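You operate a simulated robot arm through the tools that you are given. There is no shell and no other tool. Be economical: measure what you need, move in short steps, check, and stop when the job is done.

The job below is to be done with a simulated two-armed robot. You get a single attempt, and the scene is never put back.

JOB
Take the orange tray and leave it on the dark grey mat. Put the tall green-cap bottle on the top shelf of the trolley. Stack the bottle labelled "trial" from the top of the far bench on top of the bottle marked "vent". Take the white-cap carboy and leave it on the top of the window bench. Fetch the tall orange-cap bottle and stand it on the top of the window bench. Take the small purple-cap bottle and put it on the dark grey mat. Open the right bench door. Any order will do. Set down upright: tall green-cap bottle, white-cap carboy, tall orange-cap bottle, small purple-cap bottle.

It is judged by the outcome, as a careful person would: the job done as asked, and still so three seconds after it is handed in. It fails if anything else is knocked over, pushed out of place, dropped, spilled or broken. Lids that push on must go on centred and level and be pressed home; caps that screw on are set level and turned clockwise until they are tight.

ROBOT AND FRAMES
Two 7-joint arms with vacuum grippers on one trunk, on a base that drives. Base frame: it is fixed to the floor where the robot stands at the start and does not move with it; the origin is under the middle of the robot, x ahead of it, y to its left, z up; the surface under the hand at the start is at about z = 0.85. Readings come in m, degrees, newtons and seconds.
The left shoulder is at the start at [0.07, 0.174, 1.229], the right one opposite. With the tool pointing down near the work surface each hand reaches from about 0.28 to 0.8 m from the robot's upright axis, wherever it stands, measured 20 degrees to its own side. Places, roughly: dark grey mat [-3.4, -1, 0.9]; orange tray (22x16x4 cm) [0.6, -0.1, 0.9]; right bench door [-7.4, -0.1, 0.5]; small purple-cap bottle [-0.25, 1.25, 1]; small violet dye bottle, trial bottle, vent bottle [0.25, 0.5, 1]; tall green-cap bottle [0.5, 0, 1]; tall orange-cap bottle [0, 1.25, 1]; top of the window bench [-3.7, 3.6, 0.8]; top shelf of the trolley [-2, -1.5, 0.8]; white-cap carboy [0, 0.75, 1]. Payload 3.5 kg a hand.
Tool frame (each hand has its own): the origin (TCP) lies in the middle of the cups' lips, and z points out of the cups. The gripper has 2 cups of 0.032 m across, covering 0.032 by 0.08 m (tool x, y); the bellows give 0.01 m. With the vacuum on, a cup seals on a smooth face that it is pressed against (1 to 4 N); it does not hold porous or soft things. The pull reaches 76 N.
Orientation is that of the tool frame in the base frame, as a unit quaternion [w, x, y, z]. With the cups facing straight down, the tool's x points along the base's -x, its y along +y and its z along -z.

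CONTROLS
- The arms move only by the tool send_rows. It takes "left_commands", "right_commands" or both (then of equal length, played together; a hand with none holds still); each is a list of rows, each a list of 2 entries, a list of its own where there are three numbers: the shift along the tool's x, y, z in units of 300 mm (1.0 is 300 mm), then the turn, a rotation vector about the tool's x, y, z in units of 120 degrees (1.0 is 120 degrees). In form: [[[dx, dy, dz], [ax, ay, az]], ...]. A call has 1 to 20 rows; each row is the pose to reach, as a shift and turn from the pose commanded when the call began, along the tool's axes at that moment. "left_vacuum" and "right_vacuum" are, for a hand that has rows, the vacuum: 1 switches it on, 0 off, set as the call begins (left out, the last holds). A call with a number of a shift or a turn outside -1 to 1 is refused whole. A row lasts 0.2 s, in which the tool goes at most 0.05 m and 8.6 degrees; a call with a longer step from one row to the next is refused whole, and so is a gripper value outside its range. A pose out of reach is approached as far as the arm can. The call stops where the force on the tool passes 40 N (or 10 N more than at its start, if that is more) or the arm is blocked; 0.2 s more then pass. The pull builds up within a second once a cup has sealed. Time passes only in rows, and 0.2 s behind the last, so rows that repeat a pose give it time. It gives the time, the measured TCP pose, the force on the tool (base axes) and the pull of the vacuum at its end, in the units of the frame above (readings bear some noise), with the torque about the TCP (base axes, N m) and any sound that the robot's microphone picked up.
- Cameras (640 x 400 px; columns grow to the right, rows downward): "scene" is now at [0.1095, 0.0598, 1.5419]; the picture's right is [0.71, -0.71, 0.00], its down [-0.44, -0.44, -0.78] and it looks along [0.55, 0.55, -0.63] (base axes); focal length 214 px, centre (320, 200). "left" rides on the left gripper at [0.074, -0.019, -0.11] in its tool frame; the picture's right is [0.25, 0.97, 0.00], its down [-0.77, 0.20, -0.60] and it looks along [-0.58, 0.15, 0.80] (tool axes); focal length 218 px, centre (320, 200). "right" rides on the right gripper at [0.074, 0.019, -0.11] in its tool frame; the picture's right is [-0.25, 0.97, 0.00], its down [-0.77, -0.20, -0.60] and it looks along [-0.58, -0.15, 0.80] (tool axes); focal length 218 px, centre (320, 200). There is no depth. A picture from a camera that has moved, and an enlarged one, comes with that camera's place and axes in the base frame and with its lens.
- capture(camera): a new picture of that camera. The clock stands still meanwhile.
- lift_body(by): slides the trunk up (or, below 0, down) by that many m; the arms and the scene camera ride with it, the base frame stays. It gives what a move gives, with no picture.
- drive_base(legs): drives the robot by 1 to 6 legs, each [ahead, turn to the left] in m and degrees, along the robot's own axes; the way and the turn of a leg run together, so that a leg with both is an arc; at most 1.5 m and 180 degrees a leg. The arms and the cameras ride along, it lands a little off, and it stops where it bumps. It gives what a move gives.
- aim_head(pan, tilt): turns the head with the scene camera to pan (to the left, within 86 degrees either way) and tilt (down, from -29 to 69), counted from straight ahead of the robot. It gives what a move gives.
- enlarge(camera, box): a new picture of the part [left, top, right, bottom] of that camera's present view, enlarged. The clock stands still meanwhile.
- job_done(): hands the job in; it is judged then, once.

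Go step by step. Nothing tells you exact positions but the pictures and the camera data: compare them with the known pose of the tool, close in by small moves and look again before you grip or let go. The budget is 196 turns and 192 pictures, counting those below and the enlarged ones. Unless the task says otherwise, let go and move clear before handing in, and close with one line.

The tools are called after "Call:" as name(argument=value, ...) on one line, values as JSON. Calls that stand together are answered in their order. send_rows: Moves the arms, as the interface text tells. Its arguments: {"type":"object","properties":{"left_commands":{"type":"array","items":{"type":"array"}},"left_vacuum":{"type":"number"},"right_commands":{"type":"array","items":{"type":"array"}},"right_vacuum":{"type":"number"}},"required":[]} The other tools are called the same way: lift_body (by) slides the trunk up or down; drive_base (legs) drives the base; aim_head (pan, tilt) turns the head that bears the scene camera; capture (camera) takes a picture; enlarge (camera, box) takes an enlarged picture of a part of a camera's view; job_done () hands the job in.

At the start:

```text
t: 0.0
left_tcp_pos: [0.3681, 0.4507, 1.2957]
left_tcp_rot: [0.0, 0.0, 1.0, 0.001]
left_wrist_force: [0.4, 0.5, -0.2]
left_wrist_torque: [-0.06, -0.02, -0.01]
left_pull: 0.0
right_tcp_pos: [0.4568, 0.0363, 1.3066]
right_tcp_rot: [0.0, 0.0, 1.0, 0.0]
right_wrist_force: [-0.1, -0.1, -0.4]
right_wrist_torque: [0.0, -0.02, 0.0]
right_pull: 0.1
trunk travel left (down, up): [-0.725, 0.115]
robot x, y, heading: [-0.0014, -0.0001, 0.0]
head pan, tilt: [45.0, 38.7]
```

scene: 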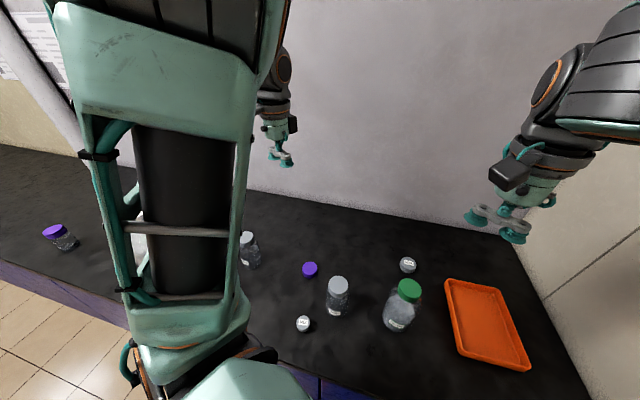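
right: 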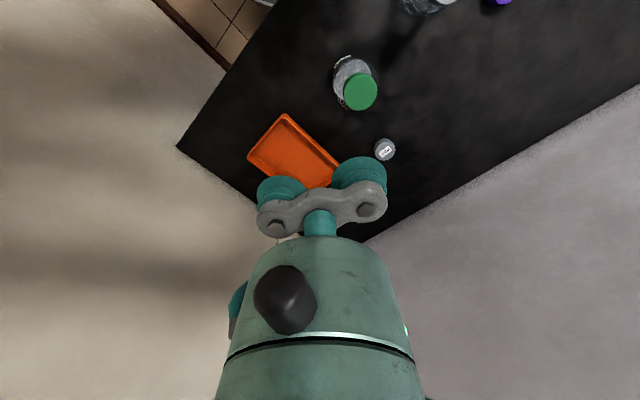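
left: 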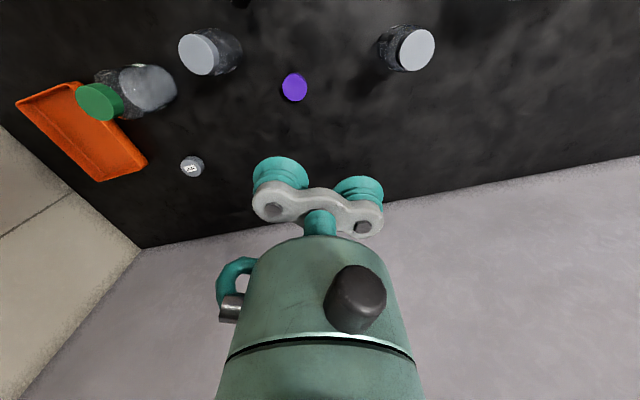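

I see a dark bench with bottles and the orange tray; the left arm blocks part of the view. I'll look at details with enlarged views first.

Call:
enlarge(camera="scene", box=[230, 220, 550, 400])

Call:
enlarge(camera="left", box=[0, 0, 480, 250])

Call:
aim_head(pan=0, tilt=45)

Call:
capture(camera="scene")

```text
2.00 times, centred on (390, 310) of scene
camera zoom: at [0.1095, 0.0598, 1.5419], right [0.71, -0.71, 0.0], down [-0.44, -0.44, -0.78], along [0.55, 0.55, -0.63], focal length 429 px, centre (180, -20)
```

zoom: 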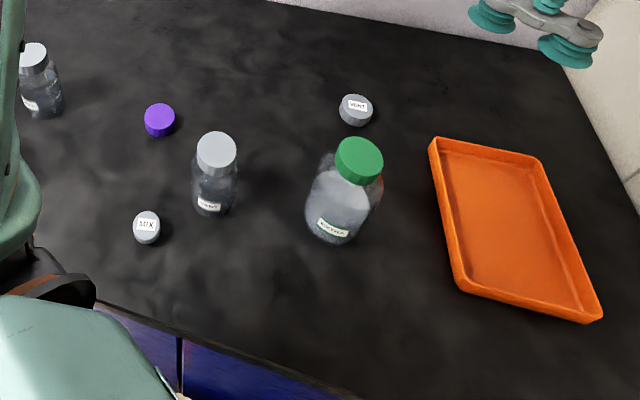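

```text
1.33 times, centred on (240, 125) of left
camera zoom: at [0.2956, 0.4309, 1.406], right [-0.25, 0.97, 0.0], down [0.77, 0.2, 0.6], along [0.58, 0.15, -0.8], focal length 291 px, centre (427, 300)
```

zoom: 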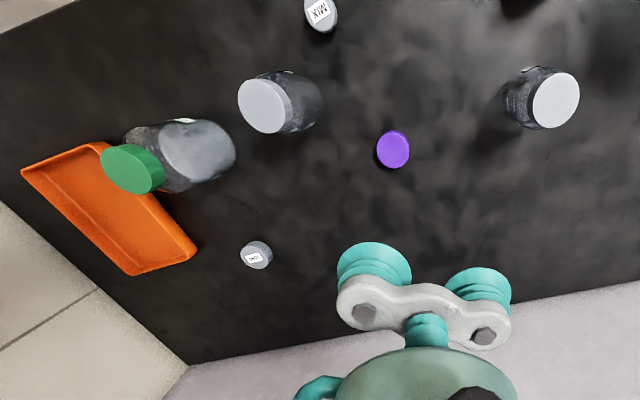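

```text
t: 1.1
left_tcp_pos: [0.3678, 0.4506, 1.2963]
left_tcp_rot: [0.001, 0.0, 1.0, 0.0]
left_wrist_force: [0.7, 0.1, -0.4]
left_wrist_torque: [0.0, 0.01, 0.02]
left_pull: 0.1
right_tcp_pos: [0.4575, 0.0349, 1.3076]
right_tcp_rot: [0.0, 0.001, 1.0, -0.001]
right_wrist_force: [-0.3, 0.4, 0.3]
right_wrist_torque: [0.01, -0.01, -0.01]
right_pull: 0.0
trunk travel left (down, up): [-0.725, 0.115]
robot x, y, heading: [-0.0, -0.0023, -0.2]
head pan, tilt: [0.0, 45.0]
```

```text
186 pictures are left
camera scene: at [0.1301, -0.0008, 1.5328], right [0.0, -1.0, 0.0], down [-0.71, 0.0, -0.71], along [0.71, 0.0, -0.71], focal length 214 px, centre (320, 200)
```

scene: 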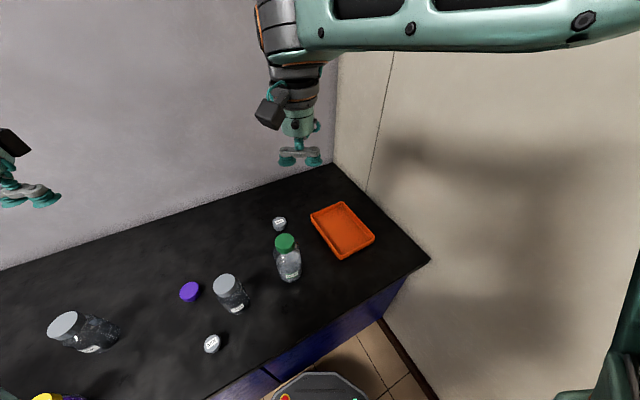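

Now looking further left along the bench for the carboy, orange-cap and purple-cap bottles, and enlarging labels.

Call:
enlarge(camera="scene", box=[160, 180, 400, 380])

Call:
aim_head(pan=86, tilt=35)

Call:
capture(camera="scene")

```text
2.00 times, centred on (280, 280) of scene
camera zoom: at [0.1301, -0.0008, 1.5328], right [0.0, -1.0, 0.0], down [-0.71, 0.0, -0.71], along [0.71, 0.0, -0.71], focal length 429 px, centre (400, 40)
```

zoom: 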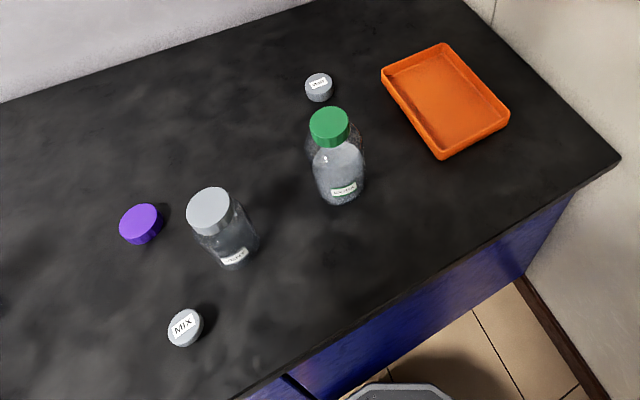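

```text
t: 2.7
left_tcp_pos: [0.3675, 0.4512, 1.2962]
left_tcp_rot: [0.0, -0.001, 1.0, 0.0]
left_wrist_force: [0.3, -0.1, 0.0]
left_wrist_torque: [0.0, 0.01, -0.02]
left_pull: 0.1
right_tcp_pos: [0.4573, 0.0359, 1.3068]
right_tcp_rot: [0.0, 0.0, 1.0, 0.0]
right_wrist_force: [0.7, -0.2, -0.1]
right_wrist_torque: [0.0, 0.02, -0.01]
right_pull: 0.1
trunk travel left (down, up): [-0.725, 0.115]
robot x, y, heading: [-0.0, -0.0023, -0.1]
head pan, tilt: [85.9, 35.0]
```

```text
184 pictures are left
camera scene: at [0.0551, 0.0869, 1.5476], right [1.0, -0.07, 0.0], down [-0.04, -0.57, -0.82], along [0.06, 0.82, -0.57], focal length 214 px, centre (320, 200)
```

scene: 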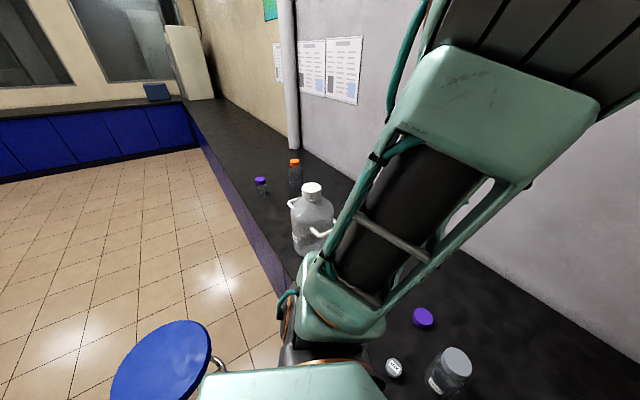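

The loose discs (VENT, MIX, purple) seem flat lids on the bench; the two grey-cap bottles have side labels, and a violet bottle is at lower left. I'll zoom to read labels.

Call:
aim_head(pan=25, tilt=55)

Call:
capture(camera="scene")

```text
t: 4.0
left_tcp_pos: [0.3683, 0.4497, 1.2958]
left_tcp_rot: [0.001, -0.001, 1.0, -0.001]
left_wrist_force: [0.1, 0.3, 0.3]
left_wrist_torque: [0.01, -0.02, 0.01]
left_pull: 0.0
right_tcp_pos: [0.4565, 0.0349, 1.3083]
right_tcp_rot: [-0.001, -0.001, 1.0, 0.001]
right_wrist_force: [0.3, 0.4, -0.3]
right_wrist_torque: [-0.02, -0.01, -0.01]
right_pull: 0.0
trunk travel left (down, up): [-0.725, 0.115]
robot x, y, heading: [-0.0002, 0.0002, 0.1]
head pan, tilt: [25.0, 55.0]
```

```text
183 pictures are left
camera scene: at [0.1141, 0.0297, 1.5194], right [0.42, -0.91, 0.0], down [-0.74, -0.35, -0.57], along [0.52, 0.24, -0.82], focal length 214 px, centre (320, 200)
```

scene: 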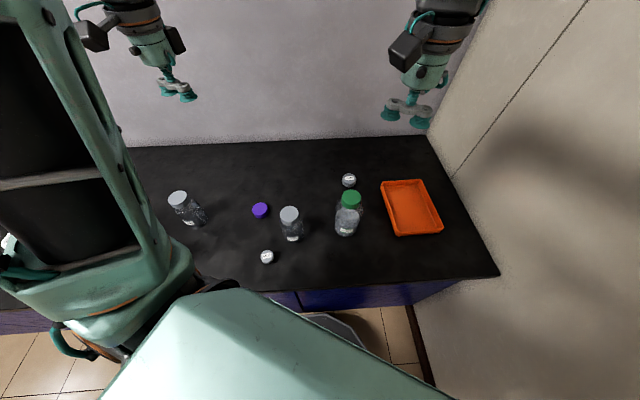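

Call:
enlarge(camera="scene", box=[265, 190, 345, 270])

Call:
enlarge(camera="scene", box=[155, 175, 235, 235])

Call:
enlarge(camera="scene", box=[320, 165, 380, 245])

```text
5.00 times, centred on (305, 230) of scene
camera zoom: at [0.1141, 0.0297, 1.5194], right [0.42, -0.91, 0.0], down [-0.74, -0.35, -0.57], along [0.52, 0.24, -0.82], focal length 1072 px, centre (395, 50)
```

zoom: 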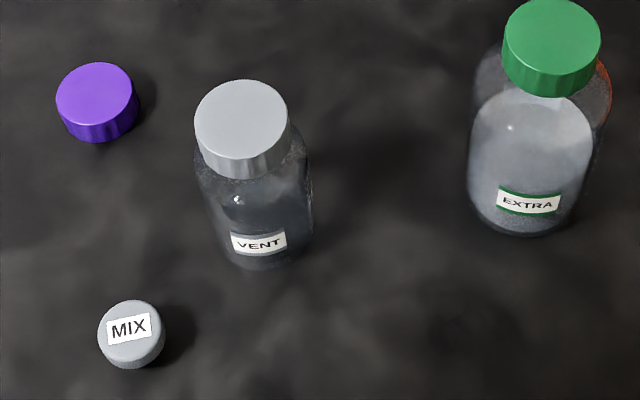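

```text
6.67 times, centred on (195, 205) of scene
camera zoom: at [0.1141, 0.0297, 1.5194], right [0.42, -0.91, 0.0], down [-0.74, -0.35, -0.57], along [0.52, 0.24, -0.82], focal length 1430 px, centre (1153, 167)
```

zoom: 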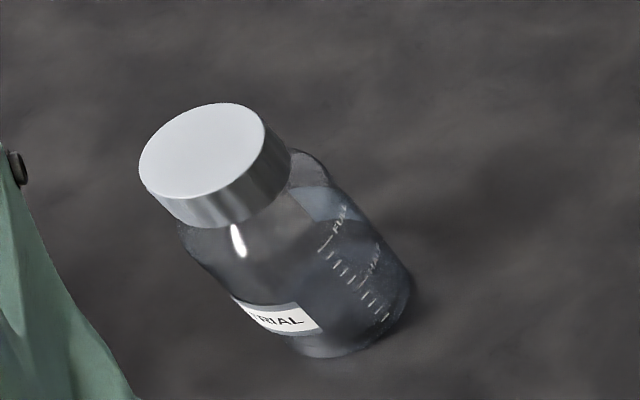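

```text
5.00 times, centred on (350, 205) of scene
camera zoom: at [0.1141, 0.0297, 1.5194], right [0.42, -0.91, 0.0], down [-0.74, -0.35, -0.57], along [0.52, 0.24, -0.82], focal length 1072 px, centre (170, 175)
```

zoom: 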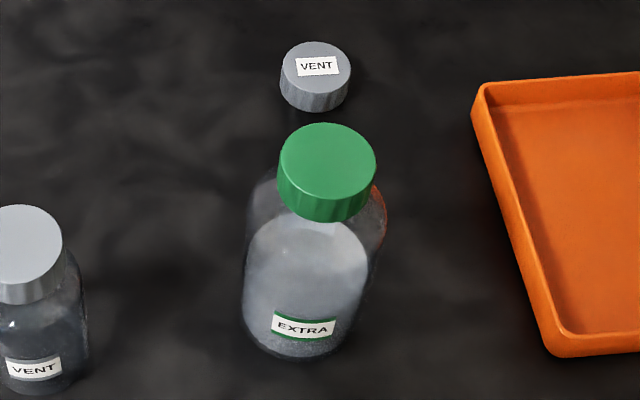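

The middle bottle is VENT (~0.358, 0.237, cap top ~1.01) and TRIAL is at ~(0.266, 0.563). I'll move the left hand above TRIAL so one cup is over its cap.

Call:
send_rows(left_commands=[[[0.0425, 0.0567, 0.071], [0, 0, 0]], [[0.085, 0.113, 0.142], [0, 0, 0]], [[0.1275, 0.17, 0.213], [0, 0, 0]], [[0.17, 0.227, 0.283], [0, 0, 0]], [[0.2125, 0.283, 0.354], [0, 0, 0]], [[0.255, 0.34, 0.425], [0, 0, 0]], [[0.2975, 0.397, 0.496], [0, 0, 0]], [[0.34, 0.453, 0.567], [0, 0, 0]], [[0.34, 0.453, 0.567], [0, 0, 0]]])

Call:
capture(camera="left")

Call:
capture(camera="scene")

```text
t: 6.0
left_tcp_pos: [0.2652, 0.5863, 1.1266]
left_tcp_rot: [0.0, 0.0, 1.0, 0.002]
left_wrist_force: [-0.6, -0.3, -0.7]
left_wrist_torque: [-0.05, -0.01, 0.01]
left_pull: 0.0
right_tcp_pos: [0.4576, 0.0352, 1.3073]
right_tcp_rot: [0.0, 0.001, 1.0, 0.0]
right_wrist_force: [-0.5, 0.0, -0.9]
right_wrist_torque: [0.01, 0.0, 0.0]
right_pull: 0.1
trunk travel left (down, up): [-0.725, 0.115]
robot x, y, heading: [0.0031, -0.0022, 0.4]
head pan, tilt: [25.0, 55.0]
```

```text
179 pictures are left
camera left: at [0.193, 0.5667, 1.236], right [-0.25, 0.97, 0.0], down [0.77, 0.2, 0.6], along [0.58, 0.15, -0.8], focal length 218 px, centre (320, 200)
```

left: 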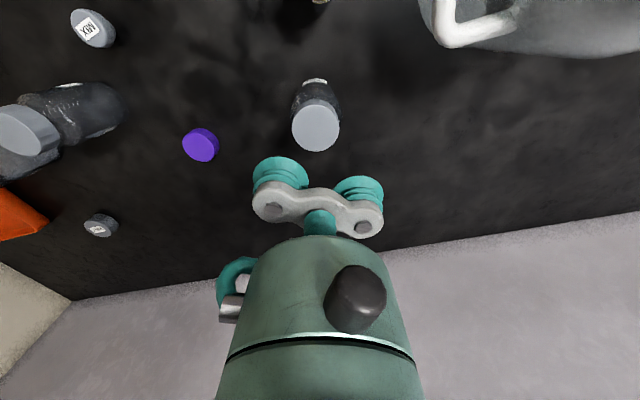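

```text
178 pictures are left
camera scene: at [0.1141, 0.0288, 1.5194], right [0.42, -0.91, 0.0], down [-0.74, -0.35, -0.57], along [0.52, 0.24, -0.82], focal length 214 px, centre (320, 200)
```

scene: 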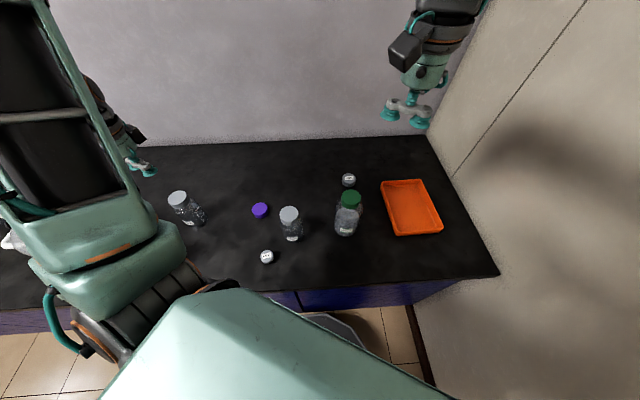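

Combining both views, TRIAL's cap is at about (0.274, 0.583, 0.99). I'll approach so the +y cup is above it and check.

Call:
send_rows(left_commands=[[[-0.01, -0.03, 0.1], [0, 0, 0]], [[-0.02, -0.06, 0.2], [0, 0, 0]], [[-0.029, -0.091, 0.3], [0, 0, 0]], [[-0.029, -0.091, 0.322], [0, 0, 0]], [[-0.029, -0.091, 0.322], [0, 0, 0]]])

Call:
capture(camera="left")

```text
t: 7.2
left_tcp_pos: [0.2724, 0.5598, 1.0296]
left_tcp_rot: [0.0, 0.0, 1.0, 0.0]
left_wrist_force: [0.2, 0.2, 0.3]
left_wrist_torque: [-0.03, -0.01, -0.01]
left_pull: 0.0
right_tcp_pos: [0.4574, 0.035, 1.3079]
right_tcp_rot: [0.0, 0.001, 1.0, 0.0]
right_wrist_force: [0.0, 0.0, -0.7]
right_wrist_torque: [-0.03, 0.01, 0.02]
right_pull: 0.0
trunk travel left (down, up): [-0.725, 0.115]
robot x, y, heading: [-0.0026, 0.0006, -0.3]
head pan, tilt: [25.0, 55.0]
```

```text
177 pictures are left
camera left: at [0.1998, 0.5396, 1.1394], right [-0.25, 0.97, 0.0], down [0.77, 0.2, 0.6], along [0.58, 0.15, -0.8], focal length 218 px, centre (320, 200)
```

left: 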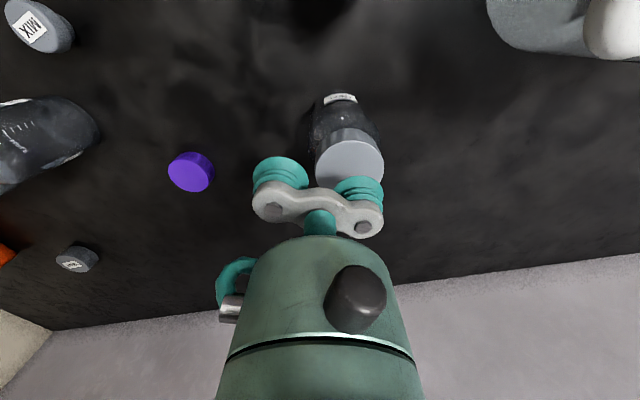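

Nearly centred (about 5 mm off). I'll correct and press down gently with vacuum on.

Call:
send_rows(left_commands=[[[0.013, -0.017, 0.05], [0, 0, 0]], [[0.013, -0.017, 0.09], [0, 0, 0]], [[0.013, -0.017, 0.107], [0, 0, 0]], [[0.013, -0.017, 0.117], [0, 0, 0]], [[0.013, -0.017, 0.117], [0, 0, 0]], [[0.013, -0.017, 0.117], [0, 0, 0]]], left_vacuum=1)

```text
t: 8.6
left_tcp_pos: [0.2699, 0.5542, 0.9959]
left_tcp_rot: [0.0, 0.0, 1.0, -0.001]
left_wrist_force: [-0.5, 0.1, -0.2]
left_wrist_torque: [0.94, -0.04, 0.02]
left_pull: 38.0
right_tcp_pos: [0.4575, 0.0359, 1.3065]
right_tcp_rot: [0.0, 0.0, 1.0, 0.0]
right_wrist_force: [0.7, 0.0, -0.1]
right_wrist_torque: [0.0, 0.01, 0.03]
right_pull: 0.1
trunk travel left (down, up): [-0.725, 0.115]
robot x, y, heading: [0.0017, 0.0007, -0.3]
head pan, tilt: [25.0, 55.0]
```

Sealed (38 N). Lift TRIAL straight up.

Call:
send_rows(left_commands=[[[0, 0, -0.05], [0, 0, 0]], [[0, 0, -0.15], [0, 0, 0]], [[0, 0, -0.3], [0, 0, 0]], [[0, 0, -0.45], [0, 0, 0]], [[0, 0, -0.6], [0, 0, 0]], [[0, 0, -0.75], [0, 0, 0]], [[0, 0, -0.817], [0, 0, 0]], [[-0.05, -0.12, -0.817], [0, 0, 0]], [[-0.1, -0.26, -0.817], [0, 0, 0]], [[-0.15, -0.4, -0.817], [0, 0, 0]], [[-0.2, -0.54, -0.817], [0, 0, 0]], [[-0.25, -0.68, -0.817], [0, 0, 0]], [[-0.28, -0.8, -0.817], [0, 0, 0]], [[-0.28, -0.8, -0.817], [0, 0, 0]]])

Call:
capture(camera="left")

Call:
capture(camera="scene")

Call:
capture(camera="right")

```text
t: 11.6
left_tcp_pos: [0.3632, 0.324, 1.2283]
left_tcp_rot: [-0.003, -0.007, 1.0, -0.022]
left_wrist_force: [-0.7, 0.3, -2.2]
left_wrist_torque: [0.92, -0.09, -0.04]
left_pull: 37.7
left hand out of reach, approached as far as the arm can: row 13, 14
right_tcp_pos: [0.4576, 0.0355, 1.3066]
right_tcp_rot: [0.0, 0.0, 1.0, 0.0]
right_wrist_force: [0.2, -1.2, 0.3]
right_wrist_torque: [0.01, 0.0, -0.01]
right_pull: 0.0
trunk travel left (down, up): [-0.725, 0.115]
robot x, y, heading: [0.0028, 0.0005, 0.2]
head pan, tilt: [25.0, 55.0]
```

```text
176 pictures are left
camera left: at [0.2912, 0.3089, 1.3386], right [-0.27, 0.96, -0.04], down [0.77, 0.24, 0.59], along [0.58, 0.13, -0.81], focal length 218 px, centre (320, 200)
```

left: 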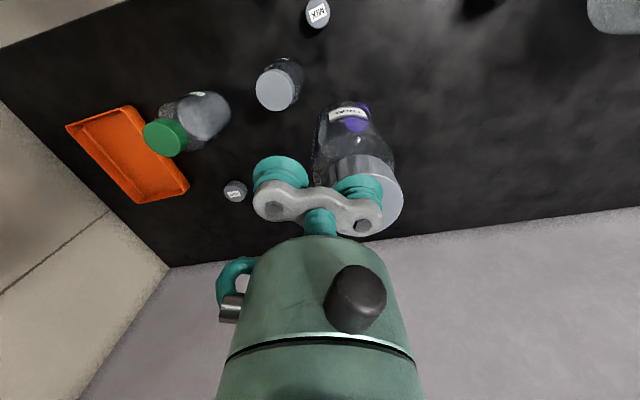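

```text
175 pictures are left
camera scene: at [0.1135, 0.0294, 1.5191], right [0.43, -0.91, 0.0], down [-0.74, -0.35, -0.57], along [0.52, 0.24, -0.82], focal length 214 px, centre (320, 200)
```

scene: 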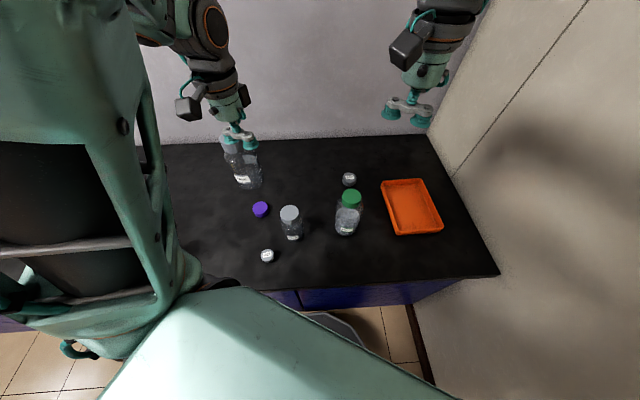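

```text
174 pictures are left
camera right: at [0.384, 0.0539, 1.4174], right [0.25, 0.97, 0.0], down [0.77, -0.2, 0.6], along [0.59, -0.15, -0.8], focal length 218 px, centre (320, 200)
```

right: 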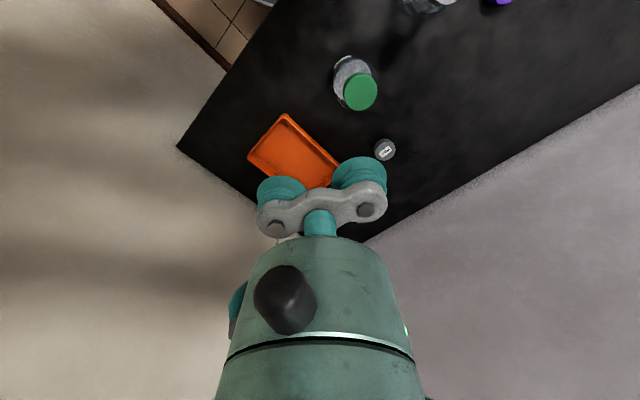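

The left arm is too folded at this height. Raising the trunk gives better reach relative to the shoulder.

Call:
lift_body(by=0.11)

```text
t: 13.1
left_tcp_pos: [0.3643, 0.3233, 1.3385]
left_tcp_rot: [-0.002, -0.004, 1.0, -0.022]
left_wrist_force: [0.4, -0.2, -1.9]
left_wrist_torque: [0.89, -0.01, 0.01]
left_pull: 37.7
right_tcp_pos: [0.4576, 0.0362, 1.4163]
right_tcp_rot: [0.0, 0.0, 1.0, 0.0]
right_wrist_force: [0.4, -0.1, -0.5]
right_wrist_torque: [0.0, 0.0, 0.0]
right_pull: 0.1
trunk travel left (down, up): [-0.835, 0.005]
robot x, y, heading: [0.002, 0.0009, -0.0]
head pan, tilt: [25.0, 55.0]
```

Call:
send_rows(left_commands=[[[0, 0, 0.13], [0, 0, 0]], [[0, 0, 0.26], [0, 0, 0]], [[0, 0, 0.4], [0, 0, 0]], [[0, -0.05, 0.46], [0, 0, 0]], [[0, -0.05, 0.46], [0, 0, 0]]])

```text
t: 14.2
left_tcp_pos: [0.3626, 0.3064, 1.2053]
left_tcp_rot: [0.0, 0.001, 1.0, 0.0]
left_wrist_force: [-0.2, 0.1, -1.5]
left_wrist_torque: [0.92, -0.05, -0.02]
left_pull: 38.2
right_tcp_pos: [0.4573, 0.0351, 1.4177]
right_tcp_rot: [0.0, 0.0, 1.0, 0.0]
right_wrist_force: [0.7, -0.1, -0.1]
right_wrist_torque: [0.05, -0.01, -0.02]
right_pull: 0.2
trunk travel left (down, up): [-0.835, 0.005]
robot x, y, heading: [-0.0003, 0.0025, 0.0]
head pan, tilt: [25.0, 55.0]
```

Call:
send_rows(left_commands=[[[-0.005, -0.1, 0], [0, 0, 0]], [[-0.01, -0.2, 0], [0, 0, 0]], [[-0.013, -0.278, 0], [0, 0, 0]], [[-0.013, -0.278, 0], [0, 0, 0]]])

Call:
enlarge(camera="scene", box=[220, 100, 380, 260])

Call:
capture(camera="left")

```text
t: 15.2
left_tcp_pos: [0.3686, 0.2205, 1.2054]
left_tcp_rot: [-0.001, 0.0, 1.0, -0.002]
left_wrist_force: [0.0, 0.4, -2.1]
left_wrist_torque: [0.89, -0.06, 0.0]
left_pull: 37.8
right_tcp_pos: [0.4573, 0.0356, 1.418]
right_tcp_rot: [0.0, 0.0, 1.0, 0.0]
right_wrist_force: [-0.1, 0.9, 0.1]
right_wrist_torque: [0.01, 0.0, -0.02]
right_pull: 0.0
trunk travel left (down, up): [-0.835, 0.005]
robot x, y, heading: [-0.004, -0.0, 0.1]
head pan, tilt: [25.0, 55.0]
```

```text
2.50 times, centred on (300, 180) of scene
camera zoom: at [0.1142, 0.0298, 1.6293], right [0.42, -0.91, 0.0], down [-0.74, -0.35, -0.57], along [0.52, 0.24, -0.82], focal length 536 px, centre (370, 250)
```

zoom: 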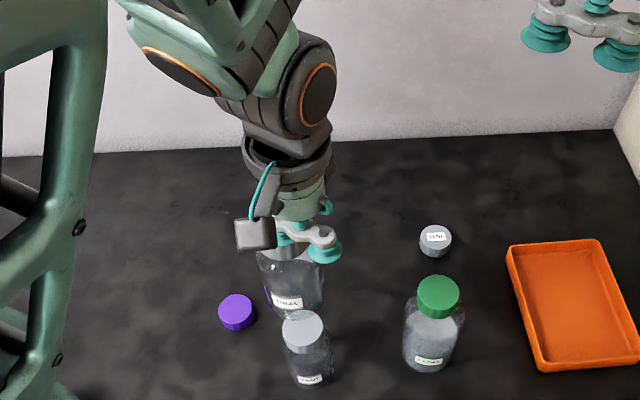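

```text
172 pictures are left
camera left: at [0.2958, 0.2009, 1.3151], right [-0.25, 0.97, 0.0], down [0.77, 0.2, 0.6], along [0.58, 0.15, -0.8], focal length 218 px, centre (320, 200)
```

left: 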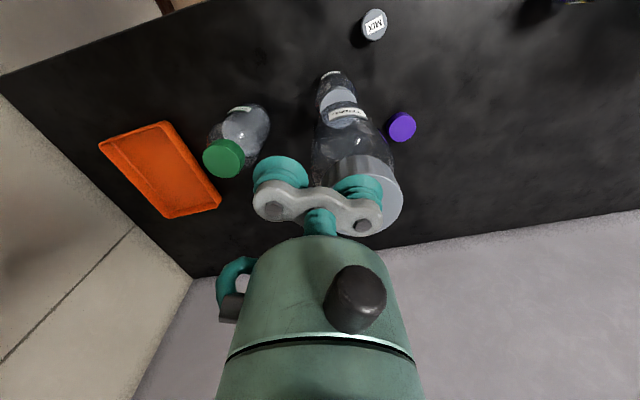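

Alignment looks within a few mm. I'll lower to just above VENT's cap and check.

Call:
send_rows(left_commands=[[[0.003, -0.005, 0.08], [0, 0, 0]], [[0.003, -0.005, 0.16], [0, 0, 0]], [[0.003, -0.005, 0.16], [0, 0, 0]]])

Call:
enlarge(camera="scene", box=[260, 160, 340, 260])

Call:
enlarge(camera="left", box=[260, 40, 440, 240])

```text
t: 16.1
left_tcp_pos: [0.3661, 0.2187, 1.1568]
left_tcp_rot: [-0.001, 0.0, 1.0, -0.001]
left_wrist_force: [0.7, -0.3, -1.9]
left_wrist_torque: [0.9, -0.07, -0.01]
left_pull: 37.8
right_tcp_pos: [0.4568, 0.0356, 1.4166]
right_tcp_rot: [0.001, 0.0, 1.0, 0.0]
right_wrist_force: [-0.2, 0.6, 0.3]
right_wrist_torque: [0.0, -0.01, -0.02]
right_pull: 0.1
trunk travel left (down, up): [-0.835, 0.005]
robot x, y, heading: [0.0039, -0.0008, -0.1]
head pan, tilt: [25.0, 55.0]
```

```text
4.00 times, centred on (300, 210) of scene
camera zoom: at [0.1132, 0.0291, 1.6294], right [0.42, -0.91, 0.0], down [-0.74, -0.35, -0.57], along [0.52, 0.24, -0.82], focal length 858 px, centre (400, 160)
```

zoom: 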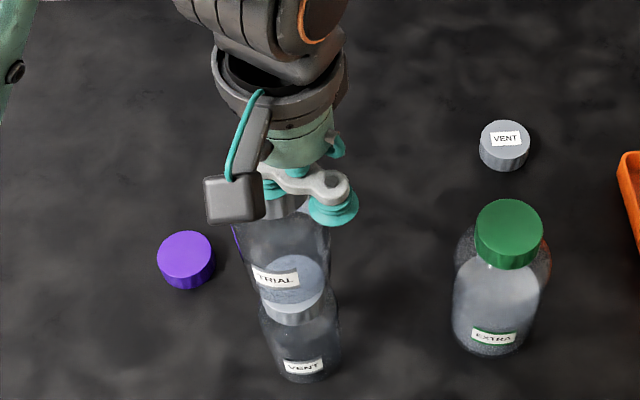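

```text
2.00 times, centred on (350, 140) of left
camera zoom: at [0.2929, 0.1992, 1.2674], right [-0.25, 0.97, 0.0], down [0.77, 0.2, 0.6], along [0.58, 0.15, -0.8], focal length 436 px, centre (260, 320)
```

zoom: 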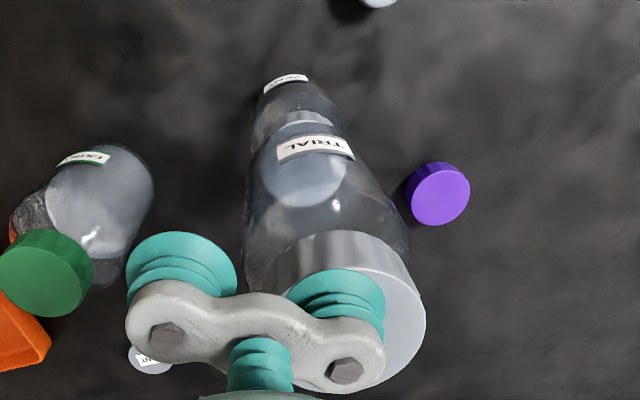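

Offset ~6 mm in x; correct and lower in slow steps.

Call:
send_rows(left_commands=[[[-0.02, 0, 0], [0, 0, 0]], [[-0.02, 0, 0.025], [0, 0, 0]], [[-0.02, 0, 0.045], [0, 0, 0]], [[-0.02, 0, 0.055], [0, 0, 0]], [[-0.02, 0, 0.055], [0, 0, 0]]])

Call:
enlarge(camera="scene", box=[260, 160, 340, 260])

```text
t: 17.2
left_tcp_pos: [0.3726, 0.2209, 1.1389]
left_tcp_rot: [-0.001, 0.001, 1.0, -0.001]
left_wrist_force: [0.6, -0.8, -2.1]
left_wrist_torque: [0.92, -0.05, 0.0]
left_pull: 37.6
right_tcp_pos: [0.4576, 0.036, 1.4175]
right_tcp_rot: [0.0, 0.0, 1.0, 0.0]
right_wrist_force: [0.2, 0.1, -0.6]
right_wrist_torque: [0.0, 0.02, 0.0]
right_pull: 0.1
trunk travel left (down, up): [-0.835, 0.005]
robot x, y, heading: [-0.0007, 0.0002, -0.0]
head pan, tilt: [25.0, 55.0]
```

```text
4.00 times, centred on (300, 210) of scene
camera zoom: at [0.1141, 0.0294, 1.6293], right [0.42, -0.91, 0.0], down [-0.74, -0.35, -0.57], along [0.52, 0.24, -0.82], focal length 858 px, centre (400, 160)
```

zoom: 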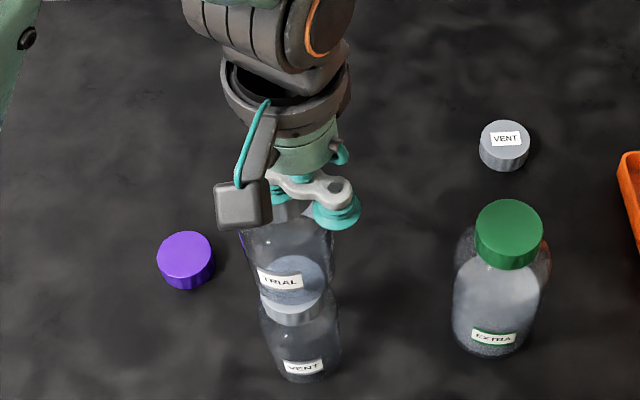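

Call:
send_rows(left_commands=[[[0, 0, 0.01], [0, 0, 0]], [[0, 0, 0.02], [0, 0, 0]], [[0, 0, 0.02], [0, 0, 0]]])

```text
t: 18.1
left_tcp_pos: [0.3726, 0.2199, 1.1335]
left_tcp_rot: [-0.001, 0.0, 1.0, -0.001]
left_wrist_force: [-0.4, -0.8, 9.4]
left_wrist_torque: [1.24, -0.11, 0.0]
left_pull: 37.6
right_tcp_pos: [0.4567, 0.0353, 1.4176]
right_tcp_rot: [-0.001, -0.001, 1.0, 0.0]
right_wrist_force: [-0.2, -0.8, 0.0]
right_wrist_torque: [-0.02, 0.0, 0.0]
right_pull: 0.0
trunk travel left (down, up): [-0.835, 0.005]
robot x, y, heading: [0.0017, -0.0014, 0.2]
head pan, tilt: [25.0, 55.0]
```

Contact made (about 10 N, well centred). Release and retreat upward.

Call:
send_rows(left_commands=[[[0, 0, -0.007], [0, 0, 0]], [[0, 0, -0.007], [0, 0, 0]], [[0, 0, -0.007], [0, 0, 0]], [[0, 0, -0.007], [0, 0, 0]], [[0, 0, -0.007], [0, 0, 0]], [[0, 0, -0.03], [0, 0, 0]], [[0, 0, -0.1], [0, 0, 0]], [[0, 0, -0.2], [0, 0, 0]], [[0, 0, -0.2], [0, 0, 0]]], left_vacuum=0)

Call:
enlarge(camera="scene", box=[260, 140, 360, 260])

Call:
capture(camera="left")

```text
t: 20.1
left_tcp_pos: [0.3743, 0.2216, 1.1933]
left_tcp_rot: [-0.001, 0.0, 1.0, -0.002]
left_wrist_force: [-0.1, 0.3, 0.6]
left_wrist_torque: [0.03, 0.03, 0.0]
left_pull: 0.1
right_tcp_pos: [0.4582, 0.0368, 1.4179]
right_tcp_rot: [0.0, 0.001, 1.0, 0.0]
right_wrist_force: [0.4, 0.7, -0.6]
right_wrist_torque: [0.01, -0.01, 0.0]
right_pull: 0.1
trunk travel left (down, up): [-0.835, 0.005]
robot x, y, heading: [-0.0005, -0.0015, 0.4]
head pan, tilt: [25.0, 55.0]
```

```text
3.33 times, centred on (310, 200) of scene
camera zoom: at [0.1148, 0.0294, 1.6293], right [0.42, -0.91, 0.0], down [-0.74, -0.35, -0.57], along [0.52, 0.24, -0.82], focal length 715 px, centre (353, 200)
```

zoom: 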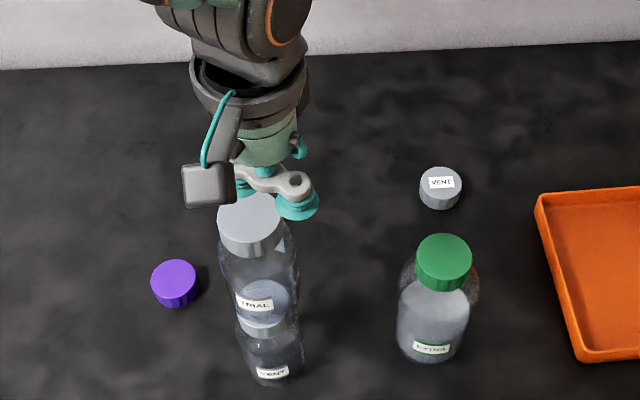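

```text
167 pictures are left
camera left: at [0.3019, 0.2016, 1.3025], right [-0.25, 0.97, 0.0], down [0.77, 0.2, 0.6], along [0.58, 0.15, -0.8], focal length 218 px, centre (320, 200)
```

left: 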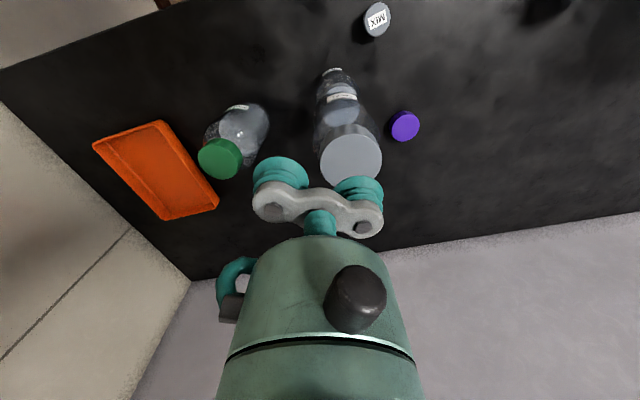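

TRIAL is stacked on VENT and stable. Next the right hand goes above the tray (centre ~(0.63, -0.08)), clearing way for the left hand to take the green-cap bottle (~(0.472, 0.097, 1.02)).

Call:
send_rows(right_commands=[[[-0.08, -0.06, 0.08], [0, 0, 0]], [[-0.16, -0.12, 0.16], [0, 0, 0]], [[-0.24, -0.17, 0.24], [0, 0, 0]], [[-0.32, -0.23, 0.34], [0, 0, 0]], [[-0.4, -0.28, 0.45], [0, 0, 0]], [[-0.48, -0.34, 0.56], [0, 0, 0]], [[-0.573, -0.393, 0.66], [0, 0, 0]], [[-0.573, -0.393, 0.8], [0, 0, 0]], [[-0.573, -0.393, 0.94], [0, 0, 0]], [[-0.573, -0.393, 1.0], [0, 0, 0]], [[-0.573, -0.393, 1.0], [0, 0, 0]]])

Call:
capture(camera="right")

```text
t: 22.4
left_tcp_pos: [0.3735, 0.2211, 1.1928]
left_tcp_rot: [0.0, 0.0, 1.0, -0.001]
left_wrist_force: [-0.7, -0.4, -0.2]
left_wrist_torque: [0.01, 0.0, 0.0]
left_pull: 0.2
right_tcp_pos: [0.6265, -0.0806, 1.1181]
right_tcp_rot: [0.0, -0.001, 1.0, 0.0]
right_wrist_force: [-0.3, 0.2, -0.8]
right_wrist_torque: [0.03, 0.0, 0.04]
right_pull: 0.1
trunk travel left (down, up): [-0.835, 0.005]
robot x, y, heading: [0.0019, -0.0016, 0.3]
head pan, tilt: [25.0, 55.0]
```

```text
166 pictures are left
camera right: at [0.554, -0.0639, 1.2269], right [0.25, 0.97, 0.0], down [0.77, -0.2, 0.6], along [0.59, -0.15, -0.8], focal length 218 px, centre (320, 200)
```

right: 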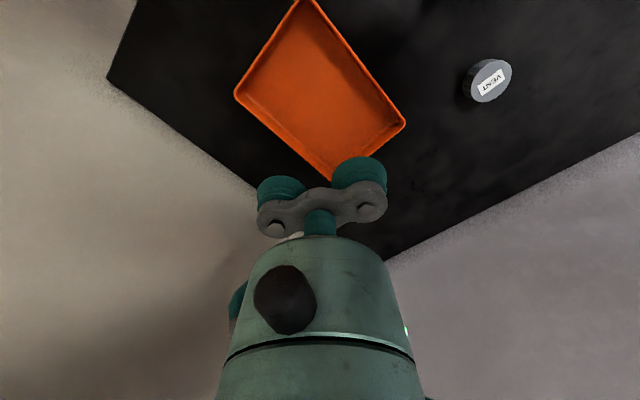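

Right hand is centred over the tray. Move the left hand above the green cap while the right descends near the tray floor.

Call:
send_rows(left_commands=[[[-0.05, -0.05, 0], [0, 0, 0]], [[-0.12, -0.12, 0], [0, 0, 0]], [[-0.19, -0.19, 0], [0, 0, 0]], [[-0.26, -0.26, 0], [0, 0, 0]], [[-0.328, -0.334, 0.05], [0, 0, 0]], [[-0.328, -0.334, 0.15], [0, 0, 0]], [[-0.328, -0.334, 0.25], [0, 0, 0]], [[-0.328, -0.334, 0.31], [0, 0, 0]], [[-0.328, -0.334, 0.31], [0, 0, 0]]], right_commands=[[[0, 0, 0.1], [0, 0, 0]], [[0, 0, 0.2], [0, 0, 0]], [[0, 0, 0.3], [0, 0, 0]], [[0, 0, 0.4], [0, 0, 0]], [[0, 0, 0.5], [0, 0, 0]], [[0, 0, 0.6], [0, 0, 0]], [[0, 0, 0.7], [0, 0, 0]], [[0.01, 0, 0.75], [0, 0, 0]], [[0.01, 0, 0.75], [0, 0, 0]]])

Call:
capture(camera="right")

Call:
capture(camera="left")

```text
t: 24.4
left_tcp_pos: [0.4681, 0.1205, 1.1008]
left_tcp_rot: [-0.001, 0.0, 1.0, -0.002]
left_wrist_force: [-0.1, 0.4, -0.5]
left_wrist_torque: [-0.03, 0.01, -0.02]
left_pull: 0.2
right_tcp_pos: [0.6259, -0.0825, 0.8943]
right_tcp_rot: [0.001, 0.0, 1.0, 0.0]
right_wrist_force: [0.1, 0.4, 0.1]
right_wrist_torque: [-0.01, -0.01, 0.03]
right_pull: 0.0
trunk travel left (down, up): [-0.835, 0.005]
robot x, y, heading: [-0.0024, 0.0001, -0.2]
head pan, tilt: [25.0, 55.0]
```

```text
165 pictures are left
camera right: at [0.5526, -0.0643, 1.0037], right [0.25, 0.97, 0.0], down [0.77, -0.2, 0.61], along [0.59, -0.15, -0.8], focal length 218 px, centre (320, 200)
```

right: 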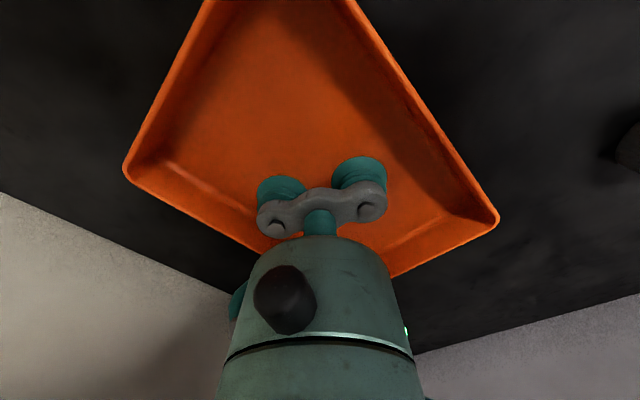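

```text
164 pictures are left
camera left: at [0.3964, 0.1012, 1.211], right [-0.25, 0.97, 0.0], down [0.77, 0.2, 0.6], along [0.58, 0.15, -0.8], focal length 218 px, centre (320, 200)
```

left: 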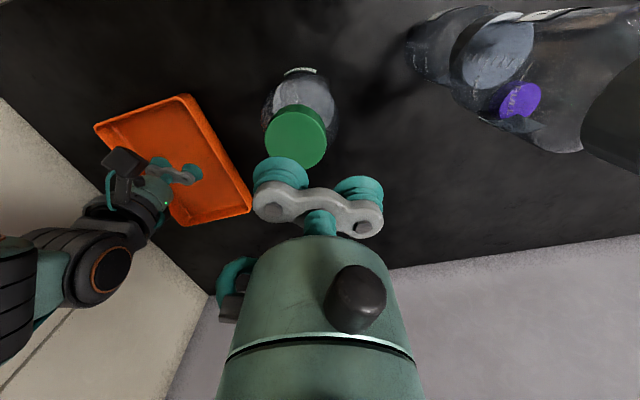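

Both aligned. Grip both: left on the green cap, right on the tray floor, slowly.

Call:
send_rows(left_commands=[[[-0.007, 0.01, 0.1], [0, 0, 0]], [[-0.007, 0.01, 0.2], [0, 0, 0]], [[-0.007, 0.01, 0.25], [0, 0, 0]], [[-0.007, 0.01, 0.262], [0, 0, 0]], [[-0.007, 0.01, 0.272], [0, 0, 0]], [[-0.007, 0.01, 0.272], [0, 0, 0]], [[-0.007, 0.01, 0.272], [0, 0, 0]]], left_vacuum=1, right_commands=[[[0, 0, 0.04], [0, 0, 0]], [[0, 0, 0.08], [0, 0, 0]], [[0, 0, 0.1], [0, 0, 0]], [[0, 0, 0.11], [0, 0, 0]], [[0, 0, 0.12], [0, 0, 0]], [[0, 0, 0.12], [0, 0, 0]], [[0, 0, 0.12], [0, 0, 0]]], right_vacuum=1)

```text
t: 26.1
left_tcp_pos: [0.4709, 0.1231, 1.0195]
left_tcp_rot: [-0.001, 0.0, 1.0, -0.002]
left_wrist_force: [5.7, 3.0, 22.9]
left_wrist_torque: [-1.09, 0.0, 0.1]
left_pull: 37.4
right_tcp_pos: [0.6277, -0.082, 0.8581]
right_tcp_rot: [0.001, 0.0, 1.0, 0.0]
right_wrist_force: [-0.7, 0.0, 0.0]
right_wrist_torque: [0.01, 0.07, 0.0]
right_pull: 75.2
trunk travel left (down, up): [-0.835, 0.005]
robot x, y, heading: [0.001, 0.0001, -0.4]
head pan, tilt: [25.0, 55.0]
```

Both sealed. Lift both.

Call:
send_rows(left_commands=[[[0, 0, -0.03], [0, 0, 0]], [[0, 0, -0.1], [0, 0, 0]], [[0, 0, -0.2], [0, 0, 0]], [[0, 0, -0.3], [0, 0, 0]], [[0, 0, -0.4], [0, 0, 0]], [[0, 0, -0.5], [0, 0, 0]], [[0, 0, -0.5], [0, 0, 0]]], right_commands=[[[0, 0, -0.03], [0, 0, 0]], [[0, 0, -0.1], [0, 0, 0]], [[0, 0, -0.2], [0, 0, 0]], [[0, 0, -0.3], [0, 0, 0]], [[0, 0, -0.4], [0, 0, 0]], [[0, 0, -0.5], [0, 0, 0]], [[0, 0, -0.5], [0, 0, 0]]])

Call:
capture(camera="scene")

```text
t: 27.6
left_tcp_pos: [0.474, 0.123, 1.1679]
left_tcp_rot: [-0.002, 0.0, 1.0, -0.001]
left_wrist_force: [-0.2, -0.7, -6.7]
left_wrist_torque: [-0.71, 0.02, -0.02]
left_pull: 38.0
right_tcp_pos: [0.6294, -0.0812, 1.0073]
right_tcp_rot: [-0.001, 0.0, 1.0, -0.001]
right_wrist_force: [0.1, -0.3, -2.5]
right_wrist_torque: [-0.01, 0.04, 0.0]
right_pull: 75.1
trunk travel left (down, up): [-0.835, 0.005]
robot x, y, heading: [0.0012, -0.0042, -0.1]
head pan, tilt: [25.0, 55.0]
```

```text
163 pictures are left
camera scene: at [0.1162, 0.0295, 1.6291], right [0.42, -0.91, 0.0], down [-0.74, -0.35, -0.57], along [0.52, 0.24, -0.82], focal length 214 px, centre (320, 200)
```

scene: 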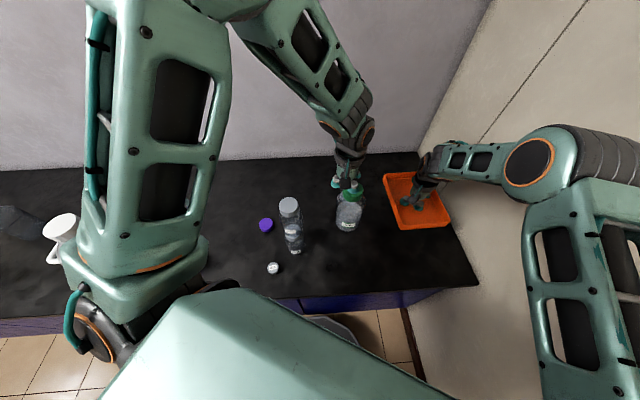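

Both held. Before driving, look around on both sides for obstacles.

Call:
aim_head(pan=86, tilt=50)

Call:
capture(camera="scene")

Call:
aim_head(pan=-86, tilt=35)

Call:
capture(camera="scene")

```text
t: 29.0
left_tcp_pos: [0.4736, 0.1234, 1.1674]
left_tcp_rot: [-0.001, 0.001, 1.0, -0.001]
left_wrist_force: [-0.5, -0.4, -5.7]
left_wrist_torque: [-0.68, 0.02, 0.0]
left_pull: 37.6
right_tcp_pos: [0.6295, -0.0816, 1.0076]
right_tcp_rot: [0.0, -0.001, 1.0, 0.0]
right_wrist_force: [-0.4, -0.3, -3.0]
right_wrist_torque: [-0.02, 0.04, 0.01]
right_pull: 75.2
trunk travel left (down, up): [-0.835, 0.005]
robot x, y, heading: [-0.0014, 0.0001, -0.1]
head pan, tilt: [85.9, 50.0]
```

```text
162 pictures are left
camera scene: at [0.0555, 0.076, 1.6358], right [1.0, -0.07, 0.0], down [-0.06, -0.76, -0.64], along [0.05, 0.64, -0.77], focal length 214 px, centre (320, 200)
```

scene: 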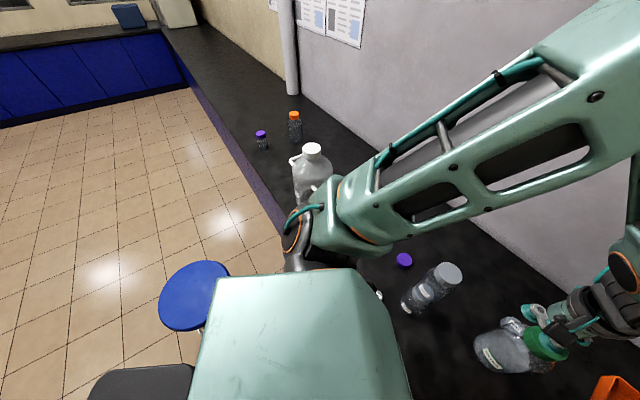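

```text
t: 31.6
left_tcp_pos: [0.4731, 0.123, 1.1688]
left_tcp_rot: [-0.001, 0.0, 1.0, -0.001]
left_wrist_force: [0.0, 0.7, -5.9]
left_wrist_torque: [-0.7, 0.05, 0.0]
left_pull: 38.2
right_tcp_pos: [0.6291, -0.0817, 1.0076]
right_tcp_rot: [0.0, 0.0, 1.0, 0.001]
right_wrist_force: [0.1, -0.2, -2.2]
right_wrist_torque: [-0.02, 0.02, -0.02]
right_pull: 75.3
trunk travel left (down, up): [-0.835, 0.005]
robot x, y, heading: [-0.0022, -0.0002, -0.1]
head pan, tilt: [-85.9, 35.0]
```

```text
161 pictures are left
camera scene: at [0.0559, -0.0887, 1.6576], right [-1.0, -0.07, 0.0], down [-0.04, 0.57, -0.82], along [0.06, -0.82, -0.57], focal length 214 px, centre (320, 200)
```

scene: 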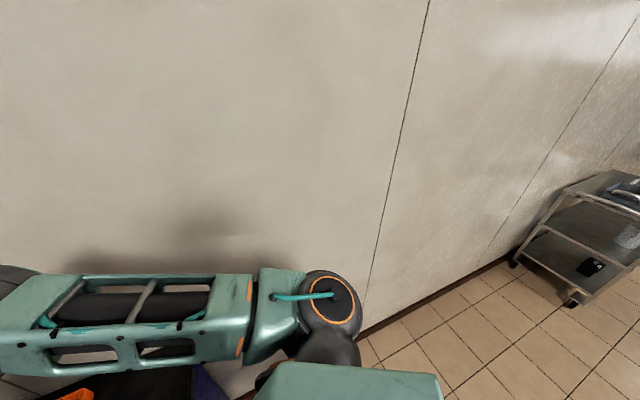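

A dark shape behind-left needs identifying (robot part or obstacle). Look steeper on the left and then the right.

Call:
aim_head(pan=86, tilt=69)

Call:
capture(camera="scene")

Call:
aim_head(pan=-86, tilt=69)

Call:
capture(camera="scene")

```text
t: 34.2
left_tcp_pos: [0.4727, 0.1237, 1.1668]
left_tcp_rot: [0.0, 0.0, 1.0, -0.002]
left_wrist_force: [0.8, 0.6, -6.5]
left_wrist_torque: [-0.7, 0.04, -0.01]
left_pull: 37.6
right_tcp_pos: [0.628, -0.0821, 1.0074]
right_tcp_rot: [0.0, 0.0, 1.0, 0.0]
right_wrist_force: [-0.5, -0.5, -3.0]
right_wrist_torque: [0.01, 0.04, 0.03]
right_pull: 75.3
trunk travel left (down, up): [-0.835, 0.005]
robot x, y, heading: [0.0019, 0.002, 0.1]
head pan, tilt: [85.9, 68.8]
```

```text
160 pictures are left
camera scene: at [0.0536, 0.0549, 1.6139], right [1.0, -0.07, 0.0], down [-0.07, -0.93, -0.36], along [0.03, 0.36, -0.93], focal length 214 px, centre (320, 200)
```

scene: 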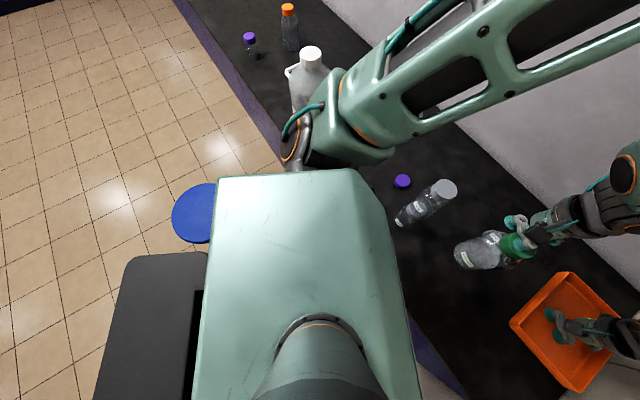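

```text
t: 36.8
left_tcp_pos: [0.4734, 0.1231, 1.1673]
left_tcp_rot: [0.0, 0.0, 1.0, -0.001]
left_wrist_force: [-0.5, 1.5, -6.1]
left_wrist_torque: [-0.68, 0.04, -0.03]
left_pull: 37.9
right_tcp_pos: [0.6279, -0.0821, 1.0093]
right_tcp_rot: [0.0, 0.0, 1.0, 0.001]
right_wrist_force: [0.7, -0.2, -2.1]
right_wrist_torque: [0.0, 0.04, -0.01]
right_pull: 75.1
trunk travel left (down, up): [-0.835, 0.005]
robot x, y, heading: [-0.0, 0.0024, 0.0]
head pan, tilt: [-85.9, 68.8]
```

```text
159 pictures are left
camera scene: at [0.0536, -0.0567, 1.6139], right [-1.0, -0.07, 0.0], down [-0.07, 0.93, -0.36], along [0.03, -0.36, -0.93], focal length 214 px, centre (320, 200)
```

scene: 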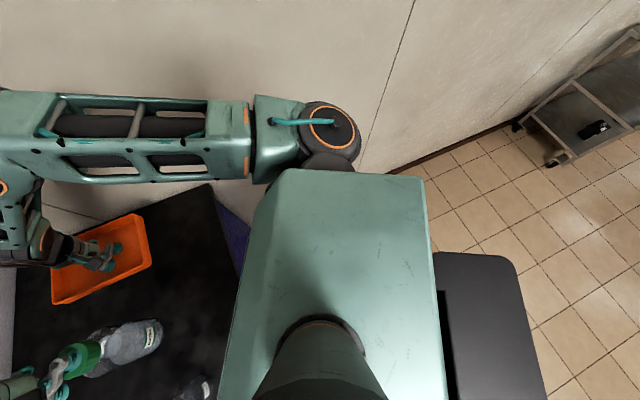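

I'll test whether that dark box is part of the trunk or the base by lowering the trunk slightly and comparing.

Call:
lift_body(by=-0.08)

Call:
capture(camera="scene")

```text
t: 37.9
left_tcp_pos: [0.4732, 0.1236, 1.0876]
left_tcp_rot: [-0.001, 0.001, 1.0, -0.001]
left_wrist_force: [0.7, 0.2, -6.4]
left_wrist_torque: [-0.69, 0.04, 0.0]
left_pull: 37.0
right_tcp_pos: [0.6273, -0.0806, 0.9283]
right_tcp_rot: [0.0, -0.001, 1.0, 0.0]
right_wrist_force: [0.3, -0.4, -3.4]
right_wrist_torque: [0.01, 0.03, -0.02]
right_pull: 75.0
trunk travel left (down, up): [-0.755, 0.085]
robot x, y, heading: [-0.0009, -0.0044, -0.1]
head pan, tilt: [-85.9, 68.8]
```

```text
158 pictures are left
camera scene: at [0.0534, -0.0567, 1.5339], right [-1.0, -0.07, 0.0], down [-0.07, 0.93, -0.36], along [0.03, -0.36, -0.93], focal length 214 px, centre (320, 200)
```

scene: 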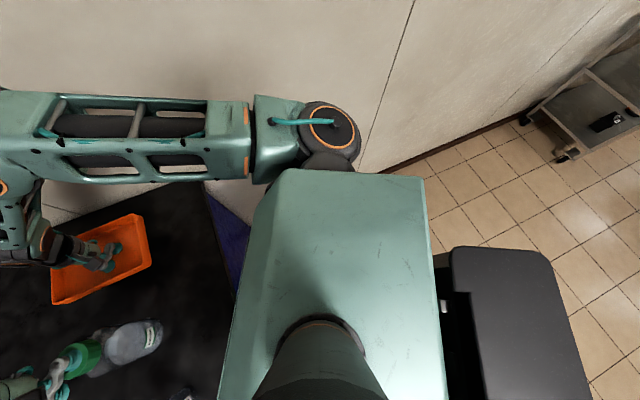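

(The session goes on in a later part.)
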